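You operate a simulated robot arm through the tools that you are given. There is no shell and no other tool. Be economical: measure what you need, move in short steps, check, and stop when the job is done.

You are at the controls of a simulated two-armed robot. One attempt, no reset.

JOB
Set the heat to 16 degrees, dome lamp on and warm, bedside lamp off.
Fine: use the switch on the lamp by the grille and leave the wall switches as they are; hold the dome lamp with one hand while you press its LAMP key; leave its BRIGHT key alone.

It is judged by the outcome, as a careful person would: the job done as asked, and still so three seconds after it is handed in. It fails if anything else is knocked over, pushed out of place, dropped, spilled or broken.

ROBOT AND FRAMES
Two 6-joint arms with two-finger parallel grippers on one trunk, on a base that drives. Base frame: it is fixed to the floor where the robot stands at the start and does not move with it; the origin is under the middle of the robot, x ahead of it, y to its left, z up. Readings come in mm, rad, newtons and seconds.
The left shoulder is at the start at [60, 188, 1247], the right one opposite. With the tool pointing down near the work surface each hand reaches from about 100 to 500 mm from the robot's upright axis, wherever it stands, measured 20 degrees to its own side. Places, roughly: bright key [300, 200, 700]; dome lamp (19x7x13 cm) [300, 300, 700]; green switch [800, -100, 400]; lamp key [300, 400, 700]; lamp switch by the grille [300, 500, 800]; socket switch by the grille [700, 200, 500]; thermostat [800, 0, 1400]; thermostat ring [800, 0, 1400]; warm key [300, 300, 800]; yellow switch [800, -200, 400]. Payload 1.57 kg a hand.
Tool frame (each hand has its own): the origin (TCP) lies between the finger pads and is the grasp point; the fingertips stand 30 mm ahead of it; z points along the fingers, y is the line along which they close. Largest opening 110 mm; finger width 24, thickness 12; the body of the gripper, 48 by 112 mm, starts 78 mm behind the TCP.
Orientation is that of the tool frame in the base frame, as a unit quaternion [x, y, z, w]. With the fingers straight down and closing along the base's y, the tool's x points along the base's -x, its y along +y and its z along -z.

CONTROLS
- The arms move only by the tool apply_moves. It takes "left_commands", "right_commands" or both (then of equal length, played together; a hand with none holds still); each is a list of rows, each a list of 3 entries, a list of its own where there are three numbers: the turn, a rotation vector about the tool's x, y, z in rad, then the shift along the tool's x, y, z in mm, then the finger opening in mm, from 0 to 110. In form: [[[ax, ay, az], [dx, dy, dz], grip], ...]. A call has 1 to 12 rows; each row shifts and turns the commanded pose from where the row before left it, along the tool's axes as they then stand. A row lasts 0.2 s, in which the tool goes at most 50 mm and 0.15 rad; a call with a longer step from one row to the next is refused whole, and so is a gripper value outside its range. Where a pose cannot be reached the arm comes as near as it can. A force on the tool above 40 N (or 10 N above the force at the start of the call, whichever is more), or a blocked arm, ends the call early, and 0.2 s more pass. The fingers move at their own pace (about 153 mm/s each) and stop on an object; they squeeze with about 34 N. The grip force told is the motor's: it shows also when the fingers shut on nothing. Time passes only in rows, and 0.2 s behind the last, so rows that do not move let the fingers close. It gives the time, the measured TCP pose, the force on the tool (base axes), the opening and the grip force at its end, in the units of the frame above (readings bear some noise), with the torque about the TCP (base axes, N m) and any sound that the robot's microphone picked up.
- Cameras (640 x 400 px; columns grow to the right, rows downward): "scene" is now at [13.2, 22.3, 1786.5]; the picture's right is [0.28, -0.96, 0.00], its down [-0.76, -0.22, -0.61] and it looks along [0.59, 0.17, -0.79] (base axes); focal length 271 px, centre (320, 200). "left" rides on the left gripper at [70, -16, -141] in its tool frame; the picture's right is [0.23, 0.97, 0.00], its down [-0.86, 0.20, -0.48] and it looks along [-0.47, 0.11, 0.88] (tool axes); focal length 222 px, centre (320, 200). "right" rides on the right gripper at [70, 16, -141] in its tool frame; the picture's right is [-0.23, 0.97, 0.00], its down [-0.86, -0.20, -0.48] and it looks along [-0.47, -0.11, 0.88] (tool axes); focal length 222 px, centre (320, 200).
- grab_frame(camera): a new picture of that camera. It takes no simulated time.
- move_column(by): slides the trunk up (or, below 0, down) by that many mm; the arms and the scene camera ride with it, the base frame stays. It gives what a move gives, with no picture.
- roll_base(legs): drives the robot by 1 to 6 legs, each [ahead, left, turn to the left] in mm, mm and rad, along the robot's own axes; the way and the turn of a leg run together, so that a leg with both is an arc; at most 1500 mm and 3.142 rad a leg. The arms and the cameras ride along, it lands a little off, and it stops where it bumps. It gives what a move gives.
- pan_tilt(pan, tilt): turns the head with the scene camera to pan (to the left, within 1.501 rad either way) and tilt (down, from -0.506 to 1.204), counted from straight ahead of the robot. It gives what a move gives.
- point_at(camera, pixels): there is no depth. For up to 12 entries [column, row, z] of the newest picture of that camera ("zoom" is the newest enlarged one), the place [x, y] in the base frame at which the ray of that pixel passes the height z, good to about 2 mm. It takes no simulated time.
- inspect(camera, box): a new picture of the part [left, top, right, bottom] of that camera's present view, enlarged. It takes no simulated time.
- close_job(): hands the job in; it is judged then, once.

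Work in short steps. Measure before you move; look again where a grasp or a placing could have gone wrong, and mend it. You have 80 turns and 78 pictures in all, those below and enlarged ones among them. Open the grippers and draw the arms clear of the work before you hand the job in, unless the task says otherwise; then end with one line.

The tools are called after "Request:" by a JSON object that holds its "name" and its "arguments". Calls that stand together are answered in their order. apply_moves: Moves the arms, as the interface text tells. Its arguments: {"type":"object","properties":{"left_commands":{"type":"array","items":{"type":"array"}},"right_commands":{"type":"array","items":{"type":"array"}}},"required":[]} The other tools are called the same way: move_column (by) slides the trunk up or down; roll_base (legs) drives the base; pan_tilt (pan, tilt) turns the head that bears the scene camera; grab_frame (camera) takes a picture; point_at (camera, pixels) gives the place at which the rays of pixels pass given heights; inspect (camera, box) takes an enlarged picture of a part of a camera's view; close_job () hands the job in.

At the start:

```text
t: 0.0
left_eef_pos: [264.2, 345.3, 1481.9]
left_tcp_rot: [0.0, 1.0, 0.0, 0.0]
left_force: [0.6, 0.3, 0.1]
left_moment: [-0.03, 0.02, 0.01]
left_opening: 109.8
left_finger_force: 0.0
right_eef_pos: [341.2, 37.9, 1480.7]
right_tcp_rot: [0.0, 1.0, 0.0, -0.001]
right_force: [-0.8, 0.7, -0.1]
right_moment: [0.0, -0.02, 0.0]
right_opening: 109.9
right_finger_force: 0.0
trunk travel left (down, up): [-876.0, 114.0]
robot x, y, heading: [0.2, 0.8, 0.003]
head pan, tilt: [0.281, 0.911]
```

scene: 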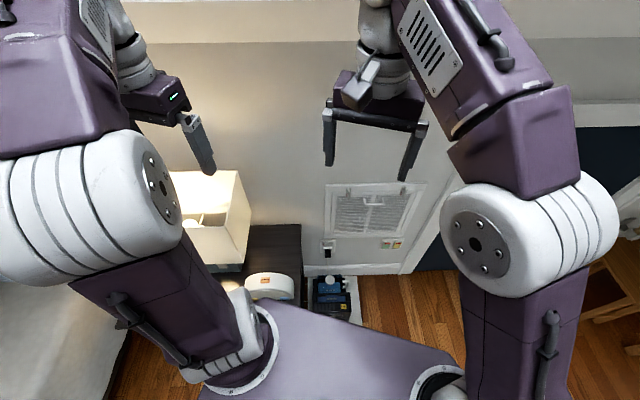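
right: 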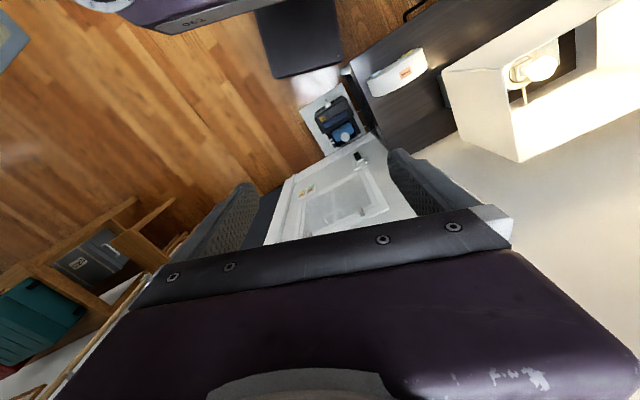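
left: 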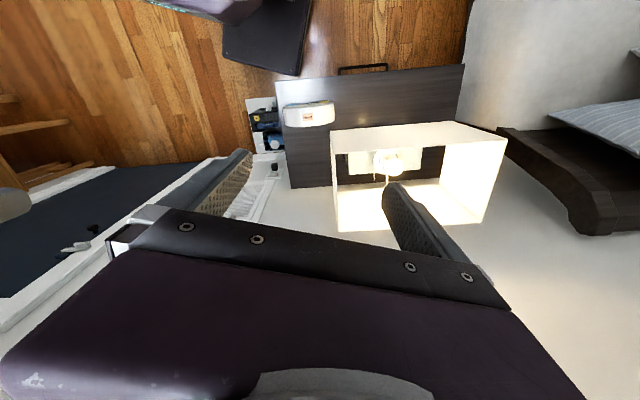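

The thermostat is not in the views yet; I turn the head straight ahead to find it.

Request:
{"name": "pan_tilt", "arguments": {"pan": 0.0, "tilt": 0.45}}

Request:
{"name": "grab_frame", "arguments": {"camera": "scene"}}

```text
t: 0.9
left_eef_pos: [265.8, 345.0, 1481.5]
left_tcp_rot: [-0.001, 1.0, 0.0, 0.001]
left_force: [0.7, -0.7, 0.3]
left_moment: [0.01, 0.0, 0.01]
left_opening: 110.1
left_finger_force: 0.0
right_eef_pos: [340.7, 37.0, 1482.0]
right_tcp_rot: [-0.001, 1.0, -0.001, 0.0]
right_force: [0.1, -0.6, -0.2]
right_moment: [0.0, 0.0, 0.02]
right_opening: 110.1
right_finger_force: 0.0
trunk travel left (down, up): [-876.0, 114.0]
robot x, y, heading: [2.7, -1.4, 0.003]
head pan, tilt: [0.0, 0.45]
```

```text
74 pictures are left
```

scene: 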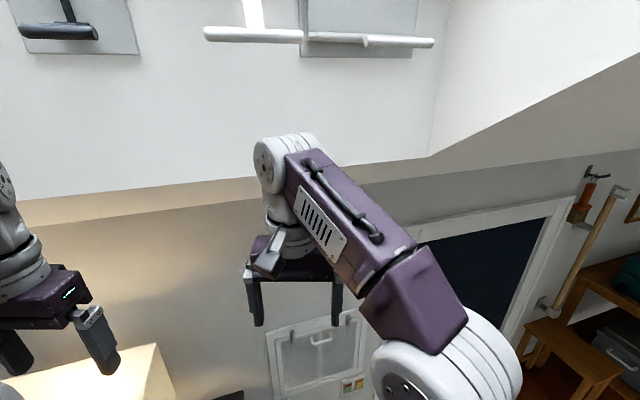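

The right arm blocks the middle of the wall (thermostat expected around there). I move the right hand 250 mm to the right.

Request:
{"name": "apply_moves", "arguments": {"right_commands": [[[0, 0, 0], [0, -45, 0], 110], [[0, 0, 0], [0, -45, 0], 110], [[0, 0, 0], [0, -45, 0], 110], [[0, 0, 0], [0, -45, 0], 110], [[0, 0, 0], [0, -45, 0], 110], [[0, 0, 0], [0, -45, 0], 110]]}}

Request:
{"name": "grab_frame", "arguments": {"camera": "scene"}}

```text
t: 2.3
left_eef_pos: [264.2, 344.4, 1481.6]
left_tcp_rot: [0.0, 1.0, 0.0, -0.001]
left_force: [0.1, -0.7, 0.8]
left_moment: [0.02, -0.01, 0.01]
left_opening: 109.9
left_finger_force: 0.0
right_eef_pos: [341.0, -234.9, 1481.5]
right_tcp_rot: [-0.001, 1.0, 0.001, 0.0]
right_force: [0.3, -0.3, 0.2]
right_moment: [0.04, 0.0, -0.03]
right_opening: 110.0
right_finger_force: 0.0
trunk travel left (down, up): [-876.0, 114.0]
robot x, y, heading: [-0.3, -0.9, -0.002]
head pan, tilt: [0.0, 0.45]
```

```text
73 pictures are left
```

scene: 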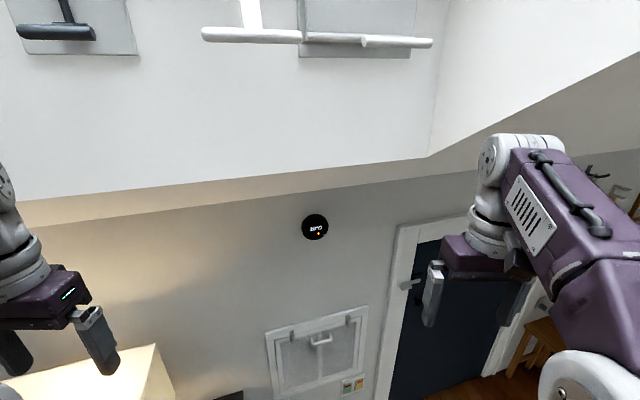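

The thermostat is the black disc at (315,227). I enlarge it, the grille and switches, too.

Request:
{"name": "inspect", "arguments": {"camera": "scene", "box": [291, 212, 339, 242]}}

Request:
{"name": "pan_tilt", "arguments": {"pan": 0.3, "tilt": 0.95}}

Request:
{"name": "grab_frame", "arguments": {"camera": "scene"}}

```text
13.33 times, centred on (315, 227) of scene
```

zoom: 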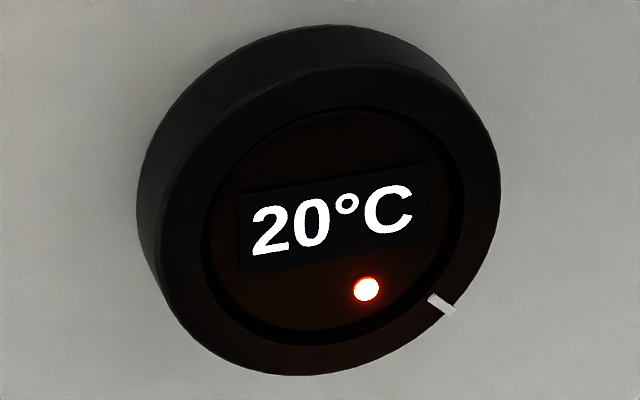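

```text
t: 3.2
left_eef_pos: [264.4, 344.9, 1482.1]
left_tcp_rot: [0.001, 1.0, -0.001, 0.0]
left_force: [0.1, -1.1, -0.5]
left_moment: [-0.02, -0.01, 0.0]
left_opening: 110.1
left_finger_force: 0.0
right_eef_pos: [340.2, -233.0, 1481.7]
right_tcp_rot: [0.0, 1.0, 0.0, 0.0]
right_force: [0.4, 0.3, 0.0]
right_moment: [-0.03, -0.03, 0.0]
right_opening: 110.0
right_finger_force: 0.0
trunk travel left (down, up): [-876.0, 114.0]
robot x, y, heading: [1.1, -0.5, 0.004]
head pan, tilt: [0.3, 0.949]
```

```text
71 pictures are left
```

scene: 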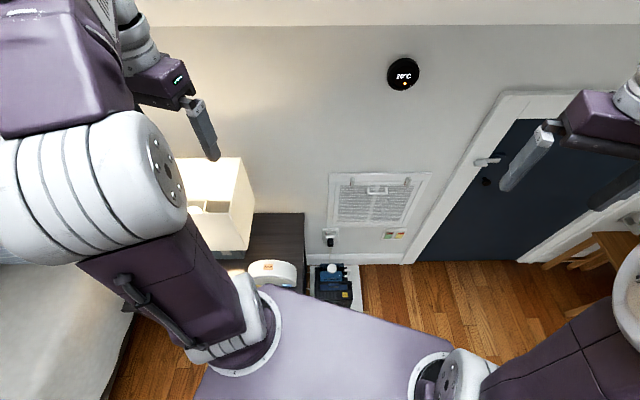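

Now I get rays for the thermostat centre (403,73) at several heights and the wall's foot (405,264).

Request:
{"name": "point_at", "arguments": {"camera": "scene", "pixels": [[403, 73, 1350], [403, 73, 1400], [403, 73, 1450], [380, 263, 0], [600, 264, 0], [390, 230, 400], [330, 240, 500], [350, 180, 700], [310, 215, 600]]}}

Request:
{"name": "inspect", "arguments": {"camera": "scene", "box": [160, 150, 320, 310]}}

Request:
{"name": "inspect", "arguments": {"camera": "scene", "box": [310, 160, 440, 310]}}

```text
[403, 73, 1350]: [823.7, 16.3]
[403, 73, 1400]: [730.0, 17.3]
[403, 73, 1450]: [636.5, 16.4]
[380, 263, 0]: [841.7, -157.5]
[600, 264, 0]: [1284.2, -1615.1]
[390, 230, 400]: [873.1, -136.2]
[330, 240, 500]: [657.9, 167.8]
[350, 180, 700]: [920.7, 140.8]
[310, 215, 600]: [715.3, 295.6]
```

```text
2.50 times, centred on (240, 230) of scene
```

zoom: 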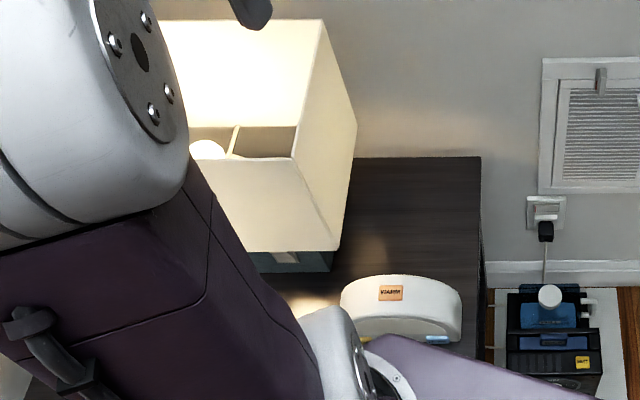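

```text
2.67 times, centred on (375, 235) of scene
```

zoom: 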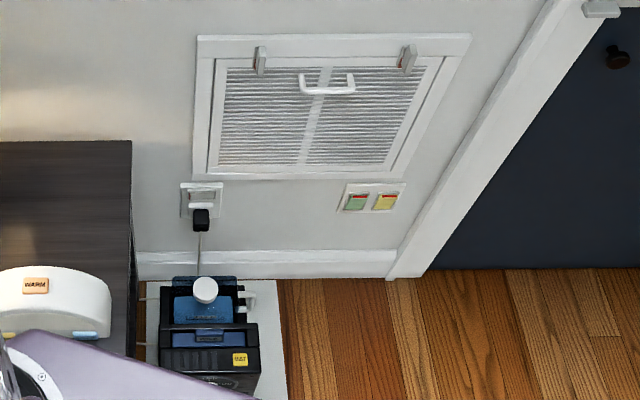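

I fix the wall's line from two baseboard points and get the thermostat ray more finely.

Request:
{"name": "point_at", "arguments": {"camera": "scene", "pixels": [[308, 264.3, 0], [360, 264, 0], [399, 263.9, 0], [403, 73, 1330], [403, 73, 1340], [403, 73, 1360]]}}

Request:
{"name": "pan_tilt", "arguments": {"pan": 0.0, "tilt": 0.35}}

Request:
{"name": "inspect", "arguments": {"camera": "scene", "box": [240, 200, 400, 300]}}

```text
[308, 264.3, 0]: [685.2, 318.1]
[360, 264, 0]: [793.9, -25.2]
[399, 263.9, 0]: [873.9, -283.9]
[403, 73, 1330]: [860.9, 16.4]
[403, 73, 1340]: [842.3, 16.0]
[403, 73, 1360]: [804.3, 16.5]
```

```text
t: 4.2
left_eef_pos: [264.0, 343.7, 1481.4]
left_tcp_rot: [0.0, 1.0, 0.001, 0.0]
left_force: [1.2, -0.1, -0.3]
left_moment: [-0.01, 0.03, 0.02]
left_opening: 110.1
left_finger_force: 0.0
right_eef_pos: [341.6, -232.8, 1482.2]
right_tcp_rot: [0.0, 1.0, 0.0, 0.0]
right_force: [0.7, -0.2, -1.0]
right_moment: [0.0, 0.0, -0.01]
right_opening: 110.2
right_finger_force: 0.2
trunk travel left (down, up): [-876.0, 114.0]
robot x, y, heading: [-1.6, 0.4, 0.0]
head pan, tilt: [0.0, 0.351]
```

```text
4.00 times, centred on (320, 250) of scene
```

zoom: 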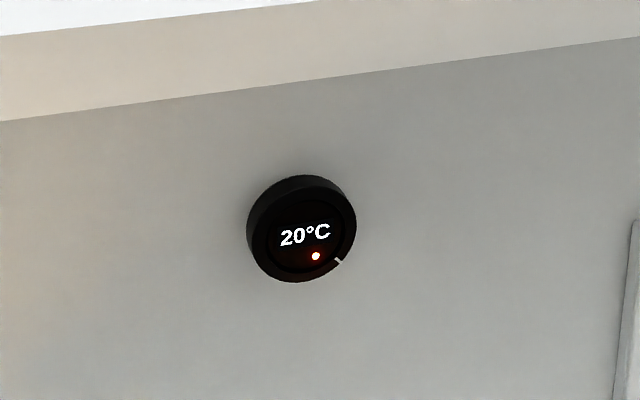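

The wall is yawed about 0.30 rad (normal ≈ [0.954, 0.30]) with the thermostat at about [775, 16, 1375]. I swing the right hand to point forward, in front of it with a standoff.

Request:
{"name": "apply_moves", "arguments": {"right_commands": [[[0, -0.1428, 0], [-28, 19, 0], 110], [[0, -0.1428, 0], [-27.7, 19, 4], 110], [[0, -0.1428, 0], [-26.9, 19, 7.9], 110], [[0, -0.1428, 0], [-25.5, 19, 11.6], 110], [[0, -0.1428, 0], [-23.5, 19, 15.2], 110], [[0, -0.1428, 0], [-21.1, 19, 18.3], 110], [[0, -0.1428, 0], [-18.3, 15, 21.2], 110], [[0, -0.1428, 0], [-15.1, 15, 23.6], 110], [[0, -0.1428, 0], [-11.6, 15, 25.5], 110], [[0, -0.1428, 0], [-7.8, 10, 22], 110], [[0, -0.1428, 0], [-3.9, 10, 15], 110]]}}

Request:
{"name": "grab_frame", "arguments": {"camera": "scene"}}

Request:
{"name": "grab_frame", "arguments": {"camera": "right"}}

```text
t: 6.6
left_eef_pos: [266.4, 345.0, 1481.2]
left_tcp_rot: [0.0, 1.0, 0.0, -0.002]
left_force: [-0.2, -0.2, 0.0]
left_moment: [-0.01, -0.03, -0.02]
left_opening: 110.2
left_finger_force: 0.0
right_eef_pos: [633.9, -51.9, 1484.1]
right_tcp_rot: [0.0, 0.707, 0.0, 0.707]
right_force: [0.3, -0.7, -0.3]
right_moment: [-0.03, -0.02, -0.05]
right_opening: 110.1
right_finger_force: 0.1
trunk travel left (down, up): [-876.0, 114.0]
robot x, y, heading: [0.3, -1.0, -0.005]
head pan, tilt: [0.0, 0.351]
```

```text
67 pictures are left
```

scene: 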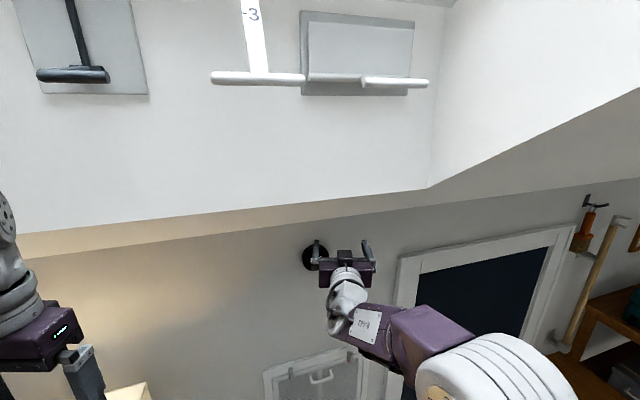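

```text
66 pictures are left
```

right: 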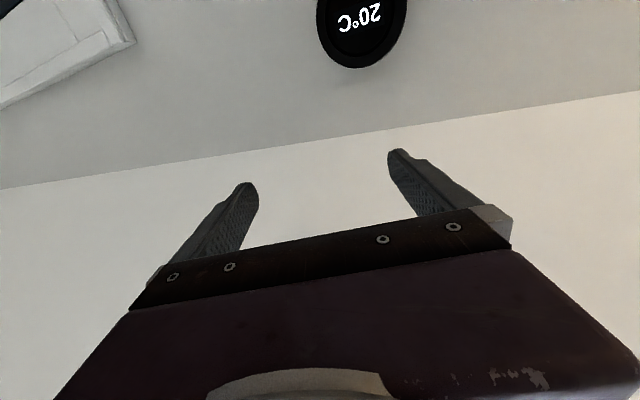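

Pose is good; now I yaw the hand left by 0.304 rad to face the wall and lower it by 100 mm.

Request:
{"name": "apply_moves", "arguments": {"right_commands": [[[-0.1013, 0, 0], [33, 0, 0], 110], [[-0.1013, 0, 0], [33, 5, 0], 110], [[-0.1013, 0, 0], [33, 10, 0], 110]]}}

Request:
{"name": "grab_frame", "arguments": {"camera": "right"}}

Request:
{"name": "grab_frame", "arguments": {"camera": "scene"}}

```text
t: 7.4
left_eef_pos: [264.7, 346.6, 1480.3]
left_tcp_rot: [0.0, 1.0, -0.001, -0.001]
left_force: [0.6, 0.5, 0.5]
left_moment: [-0.03, 0.01, -0.03]
left_opening: 110.2
left_finger_force: 0.0
right_eef_pos: [605.6, 3.1, 1400.3]
right_tcp_rot: [-0.073, 0.706, 0.071, 0.7]
right_force: [0.1, 0.2, -0.7]
right_moment: [0.02, 0.01, -0.02]
right_opening: 109.8
right_finger_force: 0.1
right hand out of reach, approached as far as the arm can: row 2, 3
trunk travel left (down, up): [-876.0, 114.0]
robot x, y, heading: [-3.0, -3.0, 0.004]
head pan, tilt: [0.0, 0.351]
```

```text
65 pictures are left
```

right: 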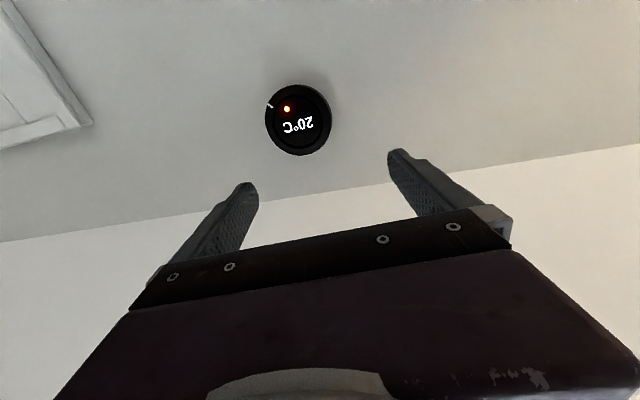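

```text
64 pictures are left
```

scene: 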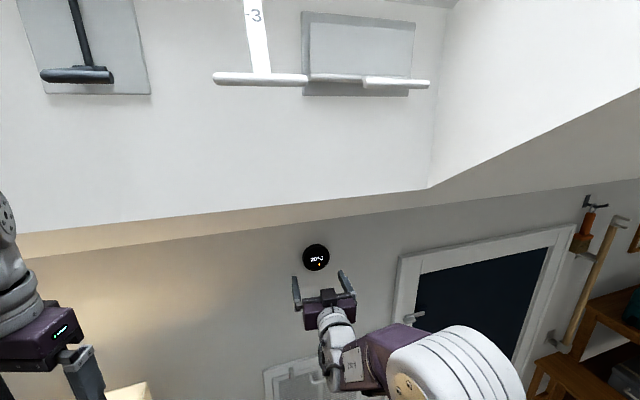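

The hand hits its reach limit, so I need the base closer. I look down to see the floor clearance ahead.

Request:
{"name": "pan_tilt", "arguments": {"pan": 0.2, "tilt": 1.2}}

Request:
{"name": "grab_frame", "arguments": {"camera": "scene"}}

Request:
{"name": "point_at", "arguments": {"camera": "right", "pixels": [[298, 120, 1350], [298, 120, 1360], [298, 120, 1370], [298, 120, 1380], [298, 120, 1390]]}}

```text
t: 8.6
left_eef_pos: [265.6, 344.2, 1481.9]
left_tcp_rot: [0.0, 1.0, 0.0, -0.001]
left_force: [0.2, 0.0, 0.2]
left_moment: [0.03, -0.02, -0.03]
left_opening: 110.1
left_finger_force: 0.0
right_eef_pos: [607.3, 1.9, 1402.3]
right_tcp_rot: [-0.07, 0.707, 0.07, 0.701]
right_force: [-0.6, -0.5, 0.2]
right_moment: [0.01, 0.04, -0.01]
right_opening: 110.2
right_finger_force: 0.0
trunk travel left (down, up): [-876.0, 114.0]
robot x, y, heading: [0.7, 0.6, 0.004]
head pan, tilt: [0.201, 1.201]
```

```text
63 pictures are left
```

scene: 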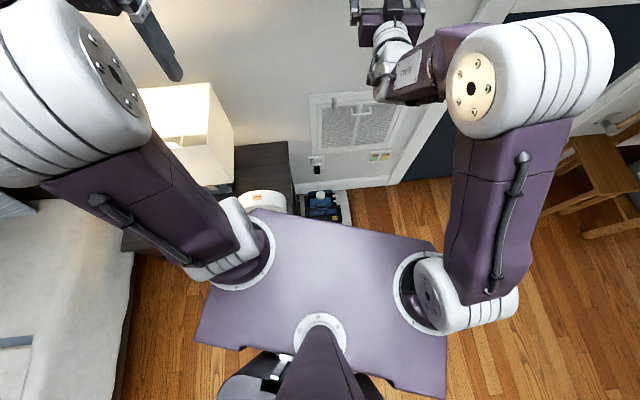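

```text
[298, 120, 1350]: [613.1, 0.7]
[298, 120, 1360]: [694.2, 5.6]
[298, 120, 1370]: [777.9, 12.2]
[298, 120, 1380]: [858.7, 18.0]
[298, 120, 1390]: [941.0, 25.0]
```

Thermostat centre triangulates to about [784, 15, 1371]. I check the base footprint against the nightstand with the left camera.

Request:
{"name": "grab_frame", "arguments": {"camera": "left"}}

Request:
{"name": "point_at", "arguments": {"camera": "left", "pixels": [[299, 74, 200], [299, 74, 0], [222, 58, 200], [222, 58, 0], [277, 80, 600], [277, 80, 650], [463, 64, 600], [463, 64, 650], [290, 187, 600], [248, 100, 0], [310, 0, 200]]}}

```text
62 pictures are left
```

left: 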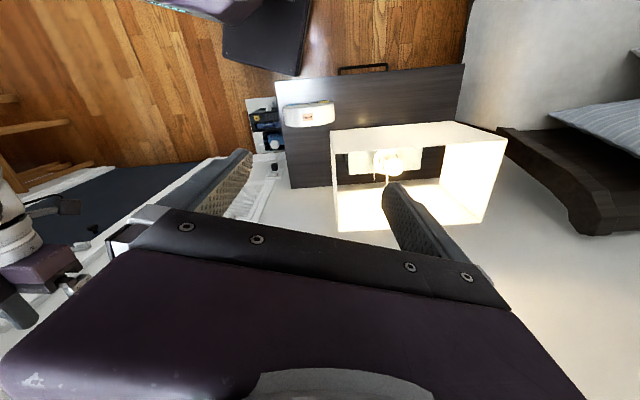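

```text
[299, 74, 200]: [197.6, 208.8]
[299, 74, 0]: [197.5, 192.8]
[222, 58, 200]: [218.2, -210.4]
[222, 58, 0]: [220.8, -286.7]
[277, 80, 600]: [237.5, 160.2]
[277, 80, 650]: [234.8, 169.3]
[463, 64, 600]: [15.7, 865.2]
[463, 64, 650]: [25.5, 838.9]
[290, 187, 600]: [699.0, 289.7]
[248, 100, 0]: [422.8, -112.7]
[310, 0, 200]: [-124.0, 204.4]
```

The nightstand corner is near [237,160]; I check the mat and charger positions in the scene view.

Request:
{"name": "inspect", "arguments": {"camera": "scene", "box": [270, 140, 420, 235]}}

Request:
{"name": "point_at", "arguments": {"camera": "scene", "pixels": [[350, 222, 0], [345, 190, 0], [342, 221, 50], [342, 221, 150], [290, 190, 600], [390, 186, 0], [500, 180, 0]]}}

```text
4.21 times, centred on (345, 188) of scene
```

zoom: 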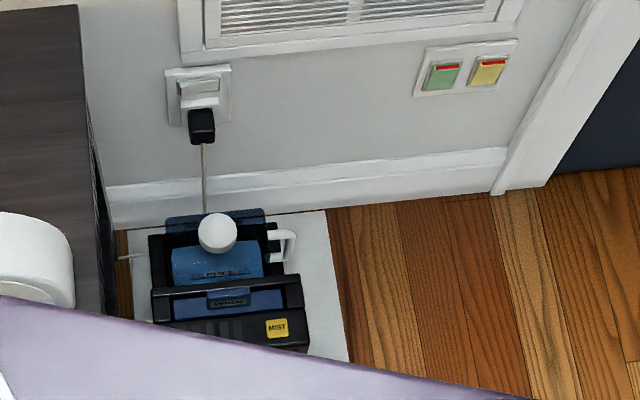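

```text
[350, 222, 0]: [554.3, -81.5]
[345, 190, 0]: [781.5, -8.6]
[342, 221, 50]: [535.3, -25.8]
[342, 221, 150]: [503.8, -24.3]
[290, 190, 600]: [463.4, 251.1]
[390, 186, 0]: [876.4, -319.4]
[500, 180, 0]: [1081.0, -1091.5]
```

I plan to use the left arm straight in front of the thermostat with the base shifted right. First I retract the right hand and pitch the left hand forward.

Request:
{"name": "apply_moves", "arguments": {"left_commands": [[[0, -0.1428, 0], [-18.6, -15, 0], 110], [[0, -0.1428, 0], [-18.4, -15, 2.7], 110], [[0, -0.1428, 0], [-17.8, -15, 5.2], 110], [[0, -0.1428, 0], [-16.9, -15, 7.7], 110], [[0, -0.1428, 0], [-15.6, -15, 10.1], 110], [[0, -0.1428, 0], [-14, -15, 12.2], 110], [[0, -0.1428, 0], [-12.2, -15, 14.1], 110], [[0, -0.1428, 0], [-10, -15, 15.7], 110], [[0, -0.1428, 0], [-7.7, -15, 16.9], 110], [[0, -0.1428, 0], [-5.2, -15, 17.9], 110], [[0, -0.1428, 0], [-2.6, -15, 18.4], 110]], "right_commands": [[[0, 0, 0], [0, -18, -23], 110], [[0, 0, 0], [0, -18, -23], 110], [[0, 0, 0], [0, -18, -23], 110], [[0, 0, 0], [0, -18, -23], 110], [[0, 0, 0], [0, -18, -23], 110], [[0, 0, 0], [0, -18, -23], 110], [[0, 0, 0], [0, -18, -23], 110], [[0, 0, 0], [0, -18, -23], 110], [[0, 0, 0], [0, -18, -23], 110], [[0, 0, 0], [0, -18, -23], 110], [[0, 0, 0], [0, -18, -23], 110]]}}

```text
t: 11.0
left_eef_pos: [517.7, 227.0, 1485.9]
left_tcp_rot: [0.003, 0.707, -0.003, 0.707]
left_force: [0.0, 0.1, 0.3]
left_moment: [0.0, 0.0, -0.05]
left_opening: 109.8
left_finger_force: 0.0
left hand out of reach, approached as far as the arm can: row 4, 5, 6, 7, 11
right_eef_pos: [481.3, -59.9, 1440.9]
right_tcp_rot: [-0.068, 0.706, 0.068, 0.701]
right_force: [-0.5, 0.6, 0.0]
right_moment: [-0.01, 0.01, 0.05]
right_opening: 110.0
right_finger_force: 0.0
right hand out of reach, approached as far as the arm can: row 1, 2, 3, 4, 5, 6, 7, 8, 9, 10, 11
trunk travel left (down, up): [-876.0, 114.0]
robot x, y, heading: [-0.8, 3.9, 0.001]
head pan, tilt: [0.201, 1.201]
```

The right hand can't retract while level; I turn it back to pointing down while pulling it back and to the right.

Request:
{"name": "apply_moves", "arguments": {"right_commands": [[[0, 0.1428, 0], [0, -12, -10], 110], [[0, 0.1428, 0], [2, -12, -12], 110], [[0, 0.1428, 0], [4, -12, -14], 110], [[0, 0.1428, 0], [6, -12, -14], 110], [[0, 0.1428, 0], [9, -12, -13], 110], [[0, 0.1428, 0], [10, -12, -12], 110], [[0, 0.1428, 0], [12, -12, -10], 110], [[0, 0.1428, 0], [13, -12, -9], 110], [[0, 0.1428, 0], [14, -12, -7], 110], [[0, 0.1428, 0], [15, -12, -5], 110], [[0, 0.1428, 0], [16, -12, -2], 110]]}}

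Request:
{"name": "grab_frame", "arguments": {"camera": "scene"}}

```text
t: 13.4
left_eef_pos: [516.3, 223.8, 1487.2]
left_tcp_rot: [0.003, 0.708, -0.002, 0.706]
left_force: [-0.3, 0.4, -0.6]
left_moment: [0.03, 0.03, 0.01]
left_opening: 109.9
left_finger_force: 0.0
right_eef_pos: [385.6, -205.2, 1420.4]
right_tcp_rot: [-0.055, 0.986, -0.015, 0.155]
right_force: [-0.4, 0.3, -0.5]
right_moment: [0.01, 0.01, -0.02]
right_opening: 109.9
right_finger_force: 0.0
right hand out of reach, approached as far as the arm can: row 3, 4, 5, 6
trunk travel left (down, up): [-876.0, 114.0]
robot x, y, heading: [0.9, 0.3, 0.006]
head pan, tilt: [0.201, 1.201]
```

```text
60 pictures are left
```

scene: 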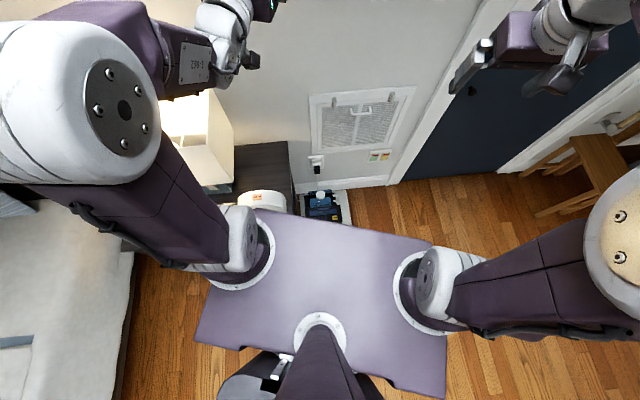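

Arms are clear and high. I turn to face the wall, slide right and go forward to bring the left arm in front of the thermostat.

Request:
{"name": "roll_base", "arguments": {"legs": [[0, 0, 0.304], [0, -440, 0], [140, 0, 0]]}}

Request:
{"name": "pan_tilt", "arguments": {"pan": 0.3, "tilt": 0.4}}

Request:
{"name": "grab_frame", "arguments": {"camera": "scene"}}

Request:
{"name": "grab_frame", "arguments": {"camera": "left"}}

```text
t: 18.0
left_eef_pos: [685.7, -10.8, 1489.5]
left_tcp_rot: [-0.103, 0.699, 0.105, 0.7]
left_force: [0.5, 0.0, 0.0]
left_moment: [-0.01, -0.01, -0.01]
left_opening: 109.9
left_finger_force: 0.0
right_eef_pos: [690.0, -462.4, 1424.5]
right_tcp_rot: [-0.202, 0.967, 0.008, 0.158]
right_force: [-0.7, 0.8, -0.1]
right_moment: [0.02, -0.02, 0.0]
right_opening: 110.1
right_finger_force: 0.0
trunk travel left (down, up): [-876.0, 114.0]
robot x, y, heading: [263.2, -381.0, 0.301]
head pan, tilt: [0.201, 1.201]
```

```text
t: 19.1
left_eef_pos: [688.4, -10.2, 1488.0]
left_tcp_rot: [-0.104, 0.7, 0.105, 0.699]
left_force: [0.8, -0.3, -0.3]
left_moment: [-0.03, 0.01, 0.01]
left_opening: 110.2
left_finger_force: 0.0
right_eef_pos: [692.4, -460.7, 1421.8]
right_tcp_rot: [-0.202, 0.967, 0.009, 0.157]
right_force: [-0.1, -0.8, 0.2]
right_moment: [0.01, 0.03, -0.03]
right_opening: 110.0
right_finger_force: 0.1
trunk travel left (down, up): [-876.0, 114.0]
robot x, y, heading: [262.8, -379.6, 0.301]
head pan, tilt: [0.3, 0.4]
```

```text
59 pictures are left
```

scene: 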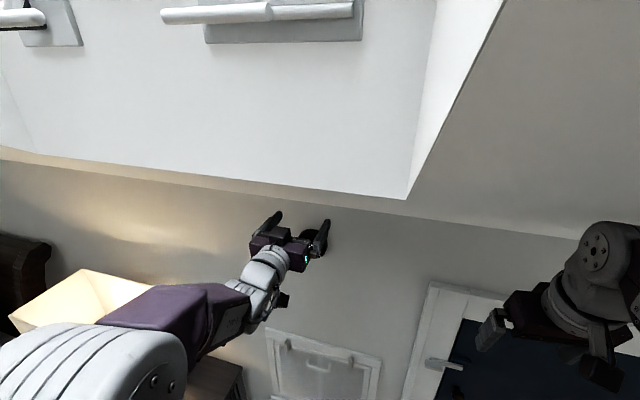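

```text
58 pictures are left
```

left: 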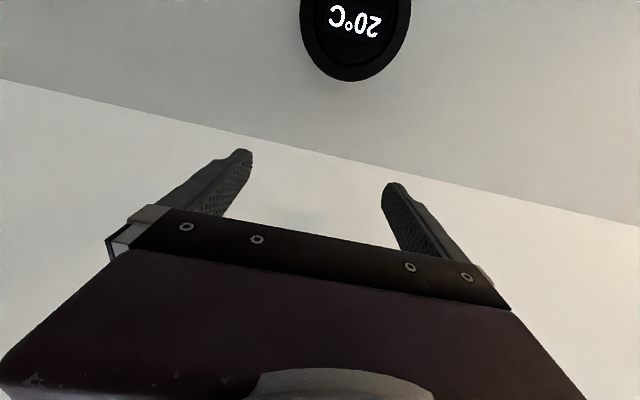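

The hand is directly above and short of the thermostat; I lower it to its height (3 x 38 mm) and look.

Request:
{"name": "apply_moves", "arguments": {"left_commands": [[[0, 0, 0], [38, -1, -8], 110], [[0, 0, 0], [39, -1, -8], 110], [[0, 0, 0], [39, -2, -8], 110]]}}

Request:
{"name": "grab_frame", "arguments": {"camera": "left"}}

Request:
{"name": "inspect", "arguments": {"camera": "scene", "box": [220, 190, 400, 300]}}

```text
t: 19.9
left_eef_pos: [677.9, -0.6, 1398.9]
left_tcp_rot: [-0.114, 0.701, 0.094, 0.698]
left_force: [0.2, 0.3, -0.5]
left_moment: [0.02, -0.03, 0.02]
left_opening: 110.2
left_finger_force: 0.0
left hand out of reach, approached as far as the arm can: row 1, 2, 3
right_eef_pos: [692.0, -462.0, 1423.2]
right_tcp_rot: [-0.203, 0.966, 0.008, 0.159]
right_force: [-0.5, 0.3, -0.2]
right_moment: [0.01, 0.0, 0.0]
right_opening: 109.9
right_finger_force: 0.0
trunk travel left (down, up): [-876.0, 114.0]
robot x, y, heading: [264.4, -379.2, 0.302]
head pan, tilt: [0.3, 0.4]
```

```text
57 pictures are left
```

left: 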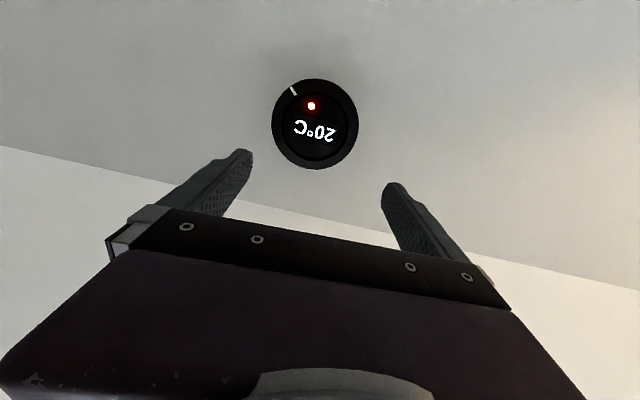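

```text
3.56 times, centred on (310, 245) of scene
```

zoom: 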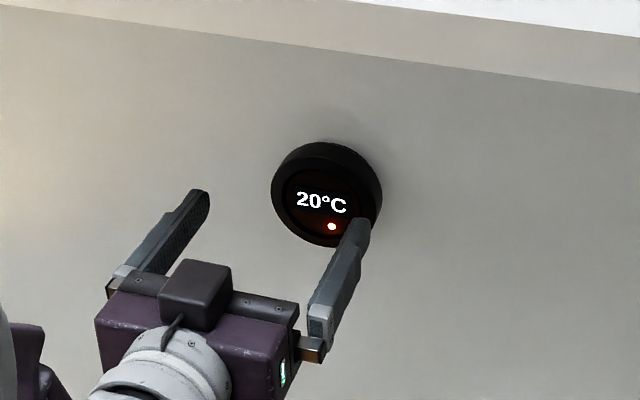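

The level hand pose only seems reachable higher relative to the shoulder. I raise the hand back by 117 mm, then lower the column by the same amount.

Request:
{"name": "apply_moves", "arguments": {"left_commands": [[[0, 0, 0], [-38, 0, 0], 110], [[0, 0, 0], [-39, 0, 0], 110], [[0, 0, 0], [-39, 0, 0], 110]]}}

Request:
{"name": "move_column", "arguments": {"by": -117}}

Request:
{"name": "grab_frame", "arguments": {"camera": "left"}}

```text
t: 20.7
left_eef_pos: [678.1, -0.2, 1516.4]
left_tcp_rot: [-0.105, 0.7, 0.105, 0.699]
left_force: [0.7, -1.0, -0.6]
left_moment: [0.01, -0.01, 0.0]
left_opening: 110.0
left_finger_force: 0.0
right_eef_pos: [691.1, -461.6, 1423.7]
right_tcp_rot: [-0.203, 0.966, 0.007, 0.158]
right_force: [-0.1, -0.1, 0.4]
right_moment: [0.0, 0.01, 0.01]
right_opening: 109.8
right_finger_force: 0.1
trunk travel left (down, up): [-876.0, 114.0]
robot x, y, heading: [264.8, -377.6, 0.306]
head pan, tilt: [0.3, 0.4]
```

```text
t: 22.2
left_eef_pos: [679.3, 0.3, 1398.9]
left_tcp_rot: [-0.105, 0.7, 0.104, 0.699]
left_force: [-0.1, 0.8, 0.0]
left_moment: [0.01, -0.04, 0.0]
left_opening: 109.9
left_finger_force: 0.0
right_eef_pos: [693.3, -459.9, 1305.9]
right_tcp_rot: [-0.202, 0.967, 0.008, 0.158]
right_force: [-0.2, 0.0, -0.2]
right_moment: [-0.01, 0.0, 0.01]
right_opening: 110.2
right_finger_force: 0.1
trunk travel left (down, up): [-759.0, 231.0]
robot x, y, heading: [263.0, -378.8, 0.301]
head pan, tilt: [0.3, 0.4]
```

```text
55 pictures are left
```

left: 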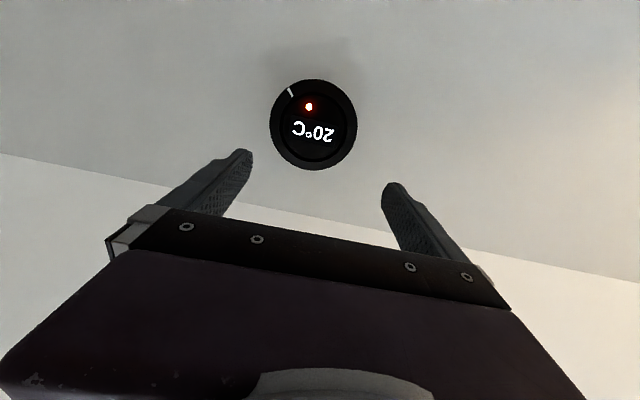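

Disc is ~92 mm wide, centre ~ 13 mm right (−y) and 26 mm below the TCP axis. I correct and creep forward 40 mm.

Request:
{"name": "apply_moves", "arguments": {"left_commands": [[[0, 0, 0], [13, -6, 0], 110], [[0, 0, 0], [13, -7, 0], 110], [[0, 0, 0], [0, 0, 20], 110], [[0, 0, 0], [0, 0, 20], 110]]}}

Request:
{"name": "grab_frame", "arguments": {"camera": "left"}}

Request:
{"name": "inspect", "arguments": {"camera": "scene", "box": [220, 150, 400, 260]}}

```text
t: 23.2
left_eef_pos: [721.5, 2.0, 1373.1]
left_tcp_rot: [-0.103, 0.701, 0.103, 0.698]
left_force: [-0.2, -0.1, 0.5]
left_moment: [0.01, 0.03, 0.0]
left_opening: 110.1
left_finger_force: 0.1
right_eef_pos: [694.3, -460.1, 1305.6]
right_tcp_rot: [-0.203, 0.967, 0.008, 0.156]
right_force: [-0.2, 0.8, 0.5]
right_moment: [-0.03, -0.01, 0.04]
right_opening: 110.0
right_finger_force: 0.1
trunk travel left (down, up): [-759.0, 231.0]
robot x, y, heading: [265.5, -378.4, 0.309]
head pan, tilt: [0.3, 0.4]
```

```text
54 pictures are left
```

left: 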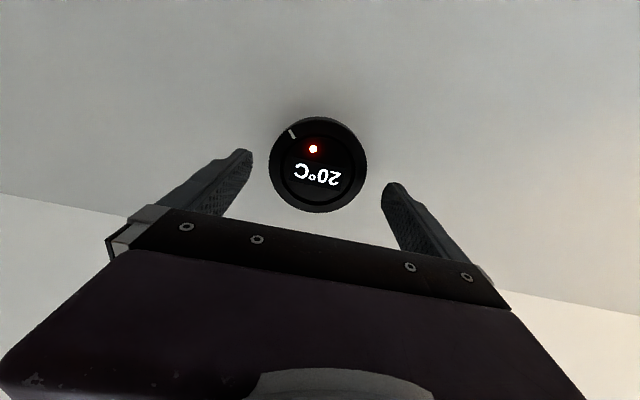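

```text
3.56 times, centred on (310, 205) of scene
```

zoom: 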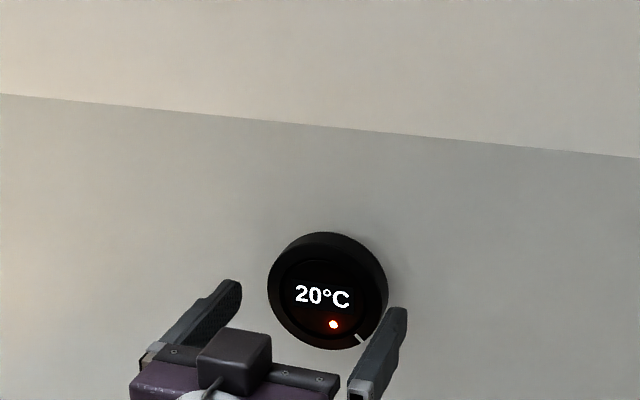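

Fingertips straddle the disc; estimates put its face ~35 mm past the tips. I raise 3 mm, move forward 25 mm and re-check.

Request:
{"name": "apply_moves", "arguments": {"left_commands": [[[0, 0, 0], [-3, -1, 10], 110], [[0, 0, 0], [0, 0, 15], 110]]}}

Request:
{"name": "grab_frame", "arguments": {"camera": "left"}}

Request:
{"name": "inspect", "arguments": {"camera": "scene", "box": [270, 180, 370, 245]}}

```text
t: 23.8
left_eef_pos: [744.6, 14.1, 1375.5]
left_tcp_rot: [-0.102, 0.702, 0.101, 0.698]
left_force: [0.6, -0.1, 0.4]
left_moment: [0.04, -0.01, 0.0]
left_opening: 109.9
left_finger_force: 0.0
left hand out of reach, approached as far as the arm can: row 1
right_eef_pos: [695.3, -460.7, 1305.3]
right_tcp_rot: [-0.203, 0.967, 0.008, 0.156]
right_force: [0.0, -0.4, -0.3]
right_moment: [0.0, -0.01, 0.01]
right_opening: 109.8
right_finger_force: 0.1
trunk travel left (down, up): [-759.0, 231.0]
robot x, y, heading: [267.8, -381.8, 0.308]
head pan, tilt: [0.3, 0.4]
```

```text
52 pictures are left
```

left: 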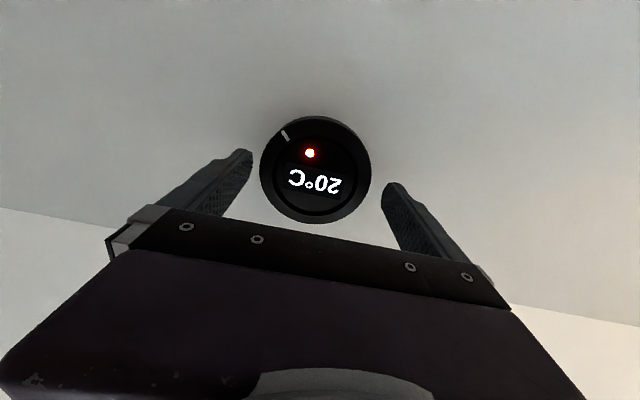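

```text
6.15 times, centred on (320, 212) of scene
```

zoom: 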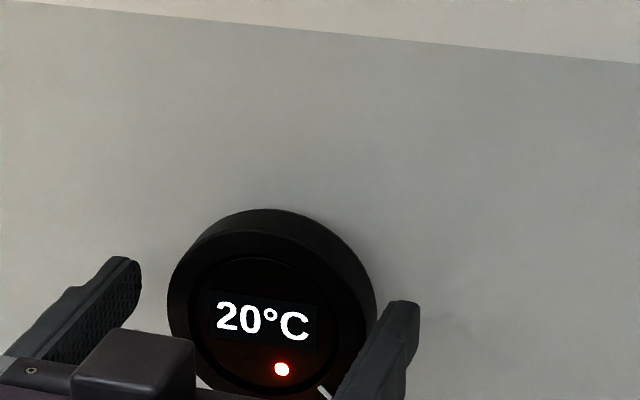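

Tips are at the face plane and near the reach limit. I back the hand 40 mm and shift it left 20 in its frame, then drive base ahead 55 and right 20 for reach margin.

Request:
{"name": "apply_moves", "arguments": {"left_commands": [[[0, 0, 0], [0, 0, -20], 110], [[0, 0, 0], [0, 9, -20], 110], [[0, 0, 0], [0, 9, 0], 110]]}}

Request:
{"name": "roll_base", "arguments": {"legs": [[50, -20, 0]]}}

Request:
{"name": "grab_frame", "arguments": {"camera": "left"}}

```text
t: 24.6
left_eef_pos: [701.2, 15.9, 1375.7]
left_tcp_rot: [-0.105, 0.7, 0.104, 0.699]
left_force: [0.3, 0.1, 0.2]
left_moment: [-0.01, -0.04, 0.01]
left_opening: 110.0
left_finger_force: 0.1
right_eef_pos: [694.4, -459.6, 1305.2]
right_tcp_rot: [-0.202, 0.967, 0.008, 0.157]
right_force: [-0.6, -0.7, -0.4]
right_moment: [0.01, 0.0, 0.0]
right_opening: 110.1
right_finger_force: 0.0
trunk travel left (down, up): [-759.0, 231.0]
robot x, y, heading: [265.2, -378.4, 0.304]
head pan, tilt: [0.3, 0.4]
```

```text
t: 25.7
left_eef_pos: [755.3, 14.7, 1377.1]
left_tcp_rot: [-0.109, 0.701, 0.107, 0.697]
left_force: [0.2, 0.1, 0.3]
left_moment: [0.04, -0.01, 0.01]
left_opening: 109.9
left_finger_force: 0.0
right_eef_pos: [750.2, -464.6, 1303.6]
right_tcp_rot: [-0.203, 0.967, 0.008, 0.155]
right_force: [0.2, -0.2, 0.1]
right_moment: [-0.02, 0.01, 0.03]
right_opening: 110.0
right_finger_force: 0.0
trunk travel left (down, up): [-759.0, 231.0]
robot x, y, heading: [319.0, -386.5, 0.312]
head pan, tilt: [0.3, 0.4]
stopped in leg 1: the force on the tool passed its limit at 178 N (the readings are from after the stop); the commanded pose is now the measured one
```

```text
50 pictures are left
```

left: 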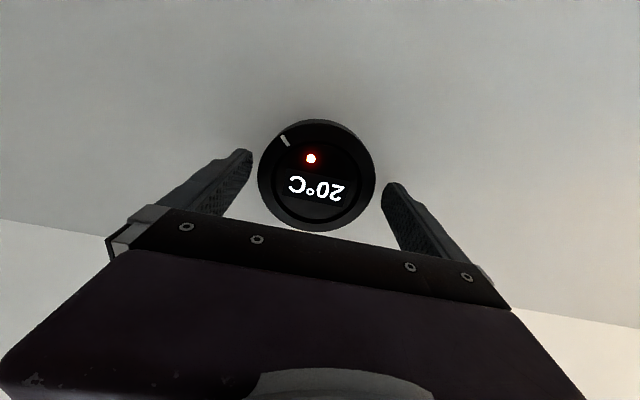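

A contact spike stopped the drive (178 N, now zero). I look at what was touched.

Request:
{"name": "grab_frame", "arguments": {"camera": "scene"}}

Request:
{"name": "inspect", "arguments": {"camera": "scene", "box": [270, 170, 370, 235]}}

```text
49 pictures are left
```

scene: 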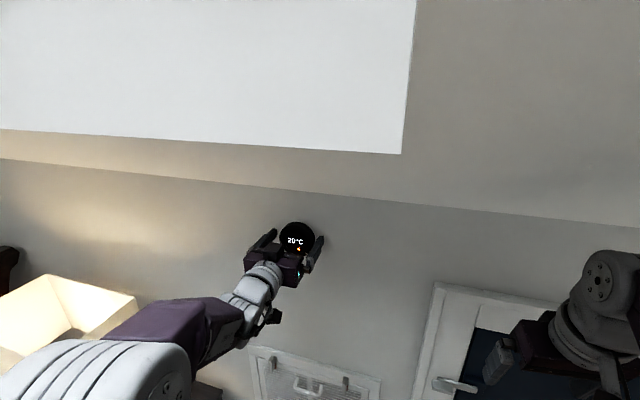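

```text
6.15 times, centred on (320, 202) of scene
```

zoom: 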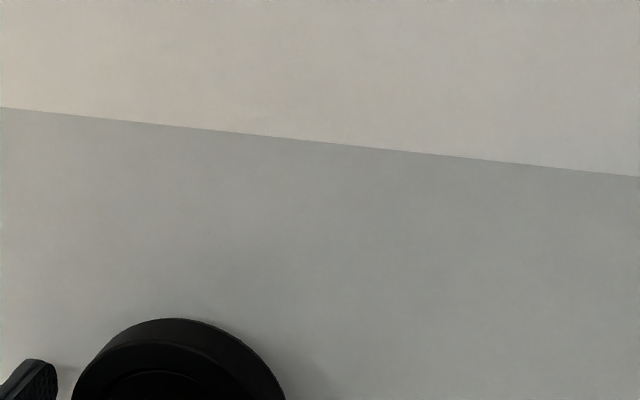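

I zoom on the fingers around the ring to judge how deep they are.

Request:
{"name": "inspect", "arguments": {"camera": "scene", "box": [240, 205, 350, 275]}}

Request:
{"name": "inspect", "arguments": {"camera": "left", "box": [200, 100, 440, 250]}}

```text
5.71 times, centred on (295, 240) of scene
```

zoom: 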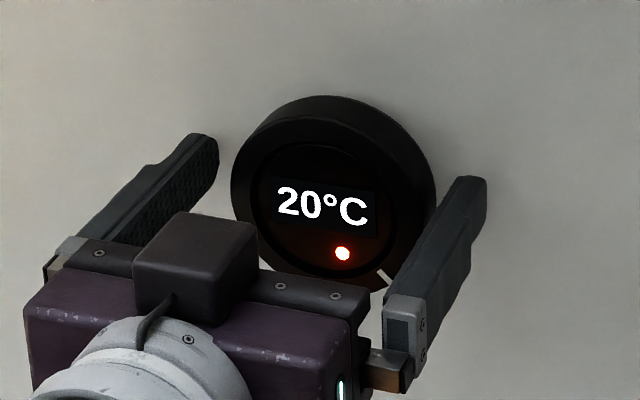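

```text
2.67 times, centred on (320, 175) of left
```

zoom: 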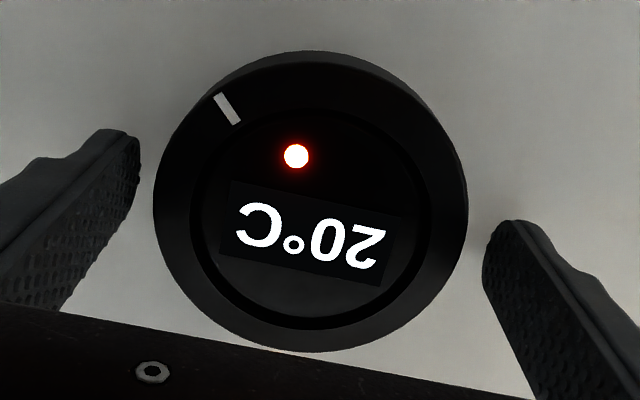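

Likely a fingertip grazed the ring during the diagonal drive; it still reads 20 and the fingers are now centred on it. I advance 16 mm straight in, slowly.

Request:
{"name": "apply_moves", "arguments": {"left_commands": [[[0, 0, 0], [0, 0, 6], 110], [[0, 0, 0], [0, 0, 5], 110], [[0, 0, 0], [0, 0, 5], 110], [[0, 0, 0], [0, 0, 0], 110]]}}

Request:
{"name": "inspect", "arguments": {"camera": "left", "box": [200, 100, 440, 250]}}

```text
t: 26.7
left_eef_pos: [759.0, 18.4, 1376.1]
left_tcp_rot: [-0.11, 0.699, 0.108, 0.698]
left_force: [-28.6, -9.8, -15.3]
left_moment: [-0.85, -0.04, 1.82]
left_opening: 109.7
left_finger_force: 0.1
right_eef_pos: [741.2, -464.7, 1306.6]
right_tcp_rot: [-0.204, 0.966, 0.008, 0.16]
right_force: [0.7, 0.0, 0.4]
right_moment: [-0.03, -0.02, 0.03]
right_opening: 110.1
right_finger_force: 0.1
trunk travel left (down, up): [-759.0, 231.0]
robot x, y, heading: [318.0, -383.5, 0.298]
head pan, tilt: [0.3, 0.4]
```

```text
2.67 times, centred on (320, 175) of left
```

zoom: 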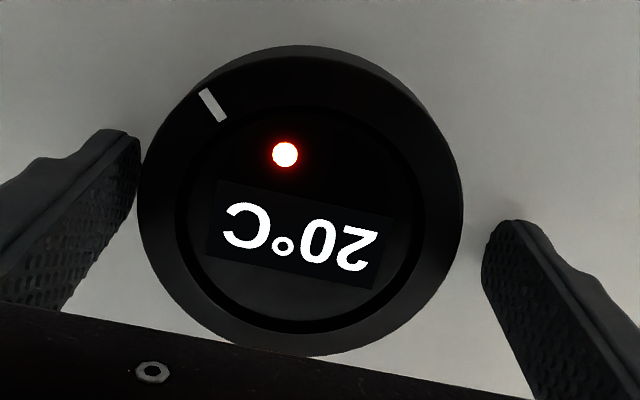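

The +y fingertip met the wall (force -30 N, moment +1.8), so the tips are fully alongside the ring. I back off 4 mm, lower 5 mm, shift 3 mm right, then close on the ring.

Request:
{"name": "apply_moves", "arguments": {"left_commands": [[[0, 0, 0], [0, 0, -5], 110], [[0, 0, 0], [5, -3, 0], 110], [[0, 0, 0], [0, 0, 0], 70], [[0, 0, 0], [0, 0, 0], 70], [[0, 0, 0], [0, 0, 0], 70]]}}

Request:
{"name": "inspect", "arguments": {"camera": "left", "box": [200, 100, 440, 250]}}

```text
t: 27.9
left_eef_pos: [758.5, 11.0, 1376.1]
left_tcp_rot: [-0.107, 0.695, 0.108, 0.702]
left_force: [-5.5, -1.3, 16.4]
left_moment: [0.08, 0.35, 0.39]
left_opening: 84.9
left_finger_force: 45.5
right_eef_pos: [744.4, -465.0, 1306.5]
right_tcp_rot: [-0.203, 0.966, 0.01, 0.157]
right_force: [0.0, 0.3, 0.5]
right_moment: [-0.03, 0.0, 0.0]
right_opening: 110.0
right_finger_force: 0.1
trunk travel left (down, up): [-759.0, 231.0]
robot x, y, heading: [314.9, -381.1, 0.302]
head pan, tilt: [0.3, 0.4]
```

```text
2.67 times, centred on (320, 175) of left
```

zoom: 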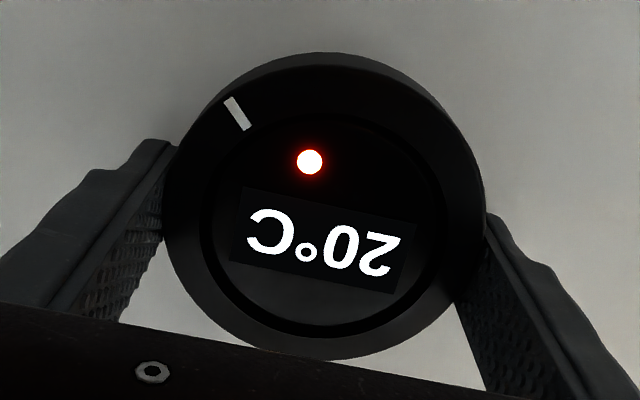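

The ring is gripped (85 mm). I relax the vertical load a bit and turn it counter-clockwise 0.3 rad to see how the reading goes.

Request:
{"name": "apply_moves", "arguments": {"left_commands": [[[0, 0, 0], [-4, 0, 0], 70], [[0, 0, -0.15], [0, 0, 0], 70], [[0, 0, -0.15], [0, 0, 0], 70], [[0, 0, 0], [0, 0, 0], 70]]}}

Request:
{"name": "inspect", "arguments": {"camera": "left", "box": [200, 100, 440, 250]}}

```text
t: 28.9
left_eef_pos: [759.8, 13.0, 1375.6]
left_tcp_rot: [-0.212, 0.675, 0.001, 0.707]
left_force: [-9.8, -4.7, 0.1]
left_moment: [0.15, -0.47, 0.0]
left_opening: 84.7
left_finger_force: 44.5
right_eef_pos: [745.2, -464.4, 1306.0]
right_tcp_rot: [-0.203, 0.966, 0.008, 0.158]
right_force: [-0.5, 0.4, 0.3]
right_moment: [0.04, 0.02, -0.03]
right_opening: 110.1
right_finger_force: 0.1
trunk travel left (down, up): [-759.0, 231.0]
robot x, y, heading: [318.3, -384.5, 0.313]
head pan, tilt: [0.3, 0.4]
```

```text
2.67 times, centred on (320, 175) of left
```

zoom: 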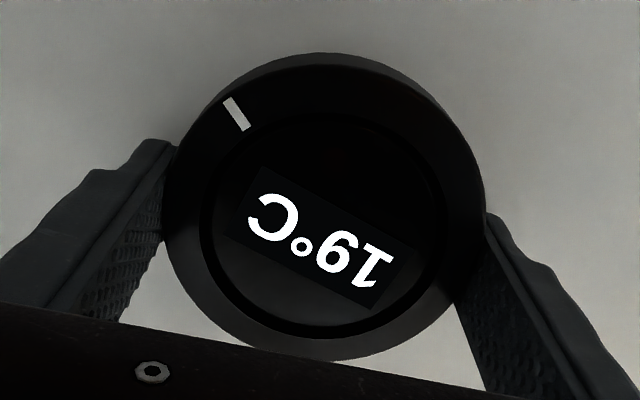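

It reads 19°C after 0.3 rad: right direction. I turn another 0.45 rad.

Request:
{"name": "apply_moves", "arguments": {"left_commands": [[[0, 0, -0.15], [0, 0, 0], 70], [[0, 0, -0.15], [0, 0, 0], 70], [[0, 0, -0.15], [0, 0, 0], 70], [[0, 0, 0], [0, 0, 0], 70]]}}

Request:
{"name": "inspect", "arguments": {"camera": "left", "box": [200, 100, 440, 250]}}

```text
t: 29.9
left_eef_pos: [760.0, 13.9, 1374.5]
left_tcp_rot: [-0.359, 0.61, -0.157, 0.688]
left_force: [-13.5, -4.6, -11.0]
left_moment: [0.19, -0.42, 0.34]
left_opening: 84.4
left_finger_force: 44.9
right_eef_pos: [744.6, -462.8, 1306.1]
right_tcp_rot: [-0.203, 0.966, 0.008, 0.158]
right_force: [-0.1, -0.1, 0.0]
right_moment: [-0.03, 0.02, 0.0]
right_opening: 110.2
right_finger_force: 0.0
trunk travel left (down, up): [-759.0, 231.0]
robot x, y, heading: [316.3, -384.0, 0.306]
head pan, tilt: [0.3, 0.4]
```

```text
2.67 times, centred on (320, 175) of left
```

zoom: 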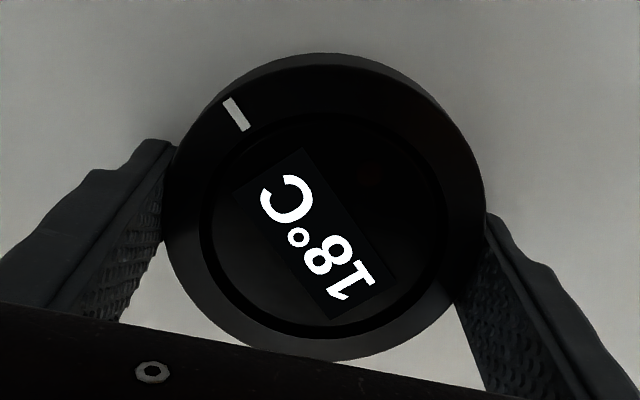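

18°C after 0.75 rad; I continue another 0.45 rad.

Request:
{"name": "apply_moves", "arguments": {"left_commands": [[[0, 0, -0.15], [0, 0, 0], 70], [[0, 0, -0.15], [0, 0, 0], 70], [[0, 0, -0.15], [0, 0, 0], 70], [[0, 0, 0], [0, 0, 0], 70]]}}

Request:
{"name": "inspect", "arguments": {"camera": "left", "box": [200, 100, 440, 250]}}

```text
t: 30.9
left_eef_pos: [759.4, 14.4, 1373.8]
left_tcp_rot: [-0.487, 0.516, -0.306, 0.635]
left_force: [-19.1, -6.2, -27.8]
left_moment: [0.61, -1.2, -1.31]
left_opening: 84.2
left_finger_force: 44.8
right_eef_pos: [744.8, -463.8, 1305.6]
right_tcp_rot: [-0.203, 0.966, 0.007, 0.158]
right_force: [0.3, 0.6, -0.3]
right_moment: [-0.02, 0.01, -0.01]
right_opening: 109.9
right_finger_force: 0.0
trunk travel left (down, up): [-759.0, 231.0]
robot x, y, heading: [316.7, -382.8, 0.313]
head pan, tilt: [0.3, 0.4]
```

```text
2.67 times, centred on (320, 175) of left
```

zoom: 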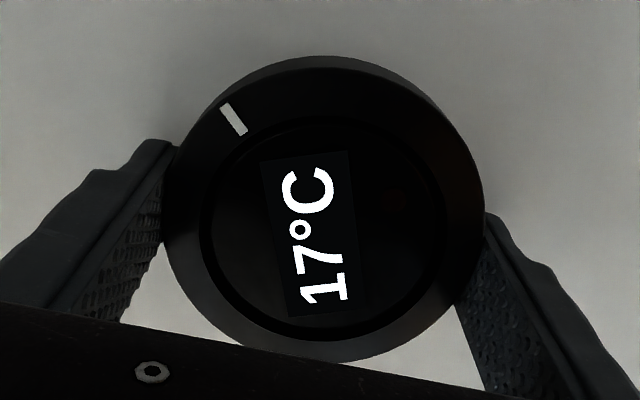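

17°C after 1.2 rad. I ease the side load (3 mm down, 2 mm back) and turn 0.25 rad more.

Request:
{"name": "apply_moves", "arguments": {"left_commands": [[[0, 0, 0], [1.1, 2.8, -2], 70], [[0, 0, -0.125], [0, 0, 0], 70], [[0, 0, -0.125], [0, 0, 0], 70], [[0, 0, 0], [0, 0, 0], 70]]}}

Request:
{"name": "inspect", "arguments": {"camera": "left", "box": [200, 100, 440, 250]}}

```text
t: 31.9
left_eef_pos: [758.6, 14.8, 1373.0]
left_tcp_rot: [-0.546, 0.449, -0.384, 0.594]
left_force: [-10.9, -1.8, -15.5]
left_moment: [0.16, -0.33, 0.51]
left_opening: 84.0
left_finger_force: 45.4
right_eef_pos: [745.6, -462.4, 1305.8]
right_tcp_rot: [-0.204, 0.966, 0.008, 0.157]
right_force: [-0.6, 0.6, -0.2]
right_moment: [0.0, 0.03, -0.03]
right_opening: 109.7
right_finger_force: 0.0
trunk travel left (down, up): [-759.0, 231.0]
robot x, y, heading: [317.3, -382.3, 0.308]
head pan, tilt: [0.3, 0.4]
```

```text
2.67 times, centred on (320, 175) of left
```

zoom: 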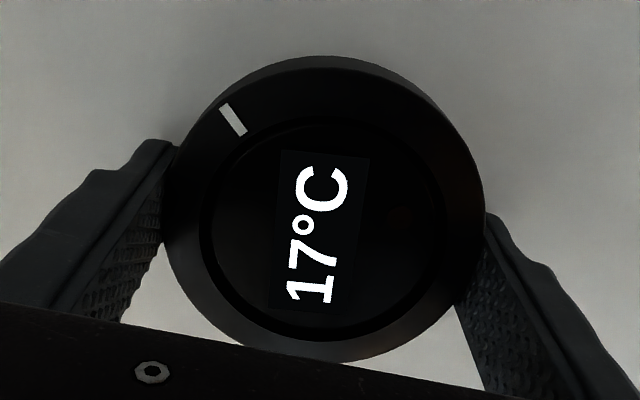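

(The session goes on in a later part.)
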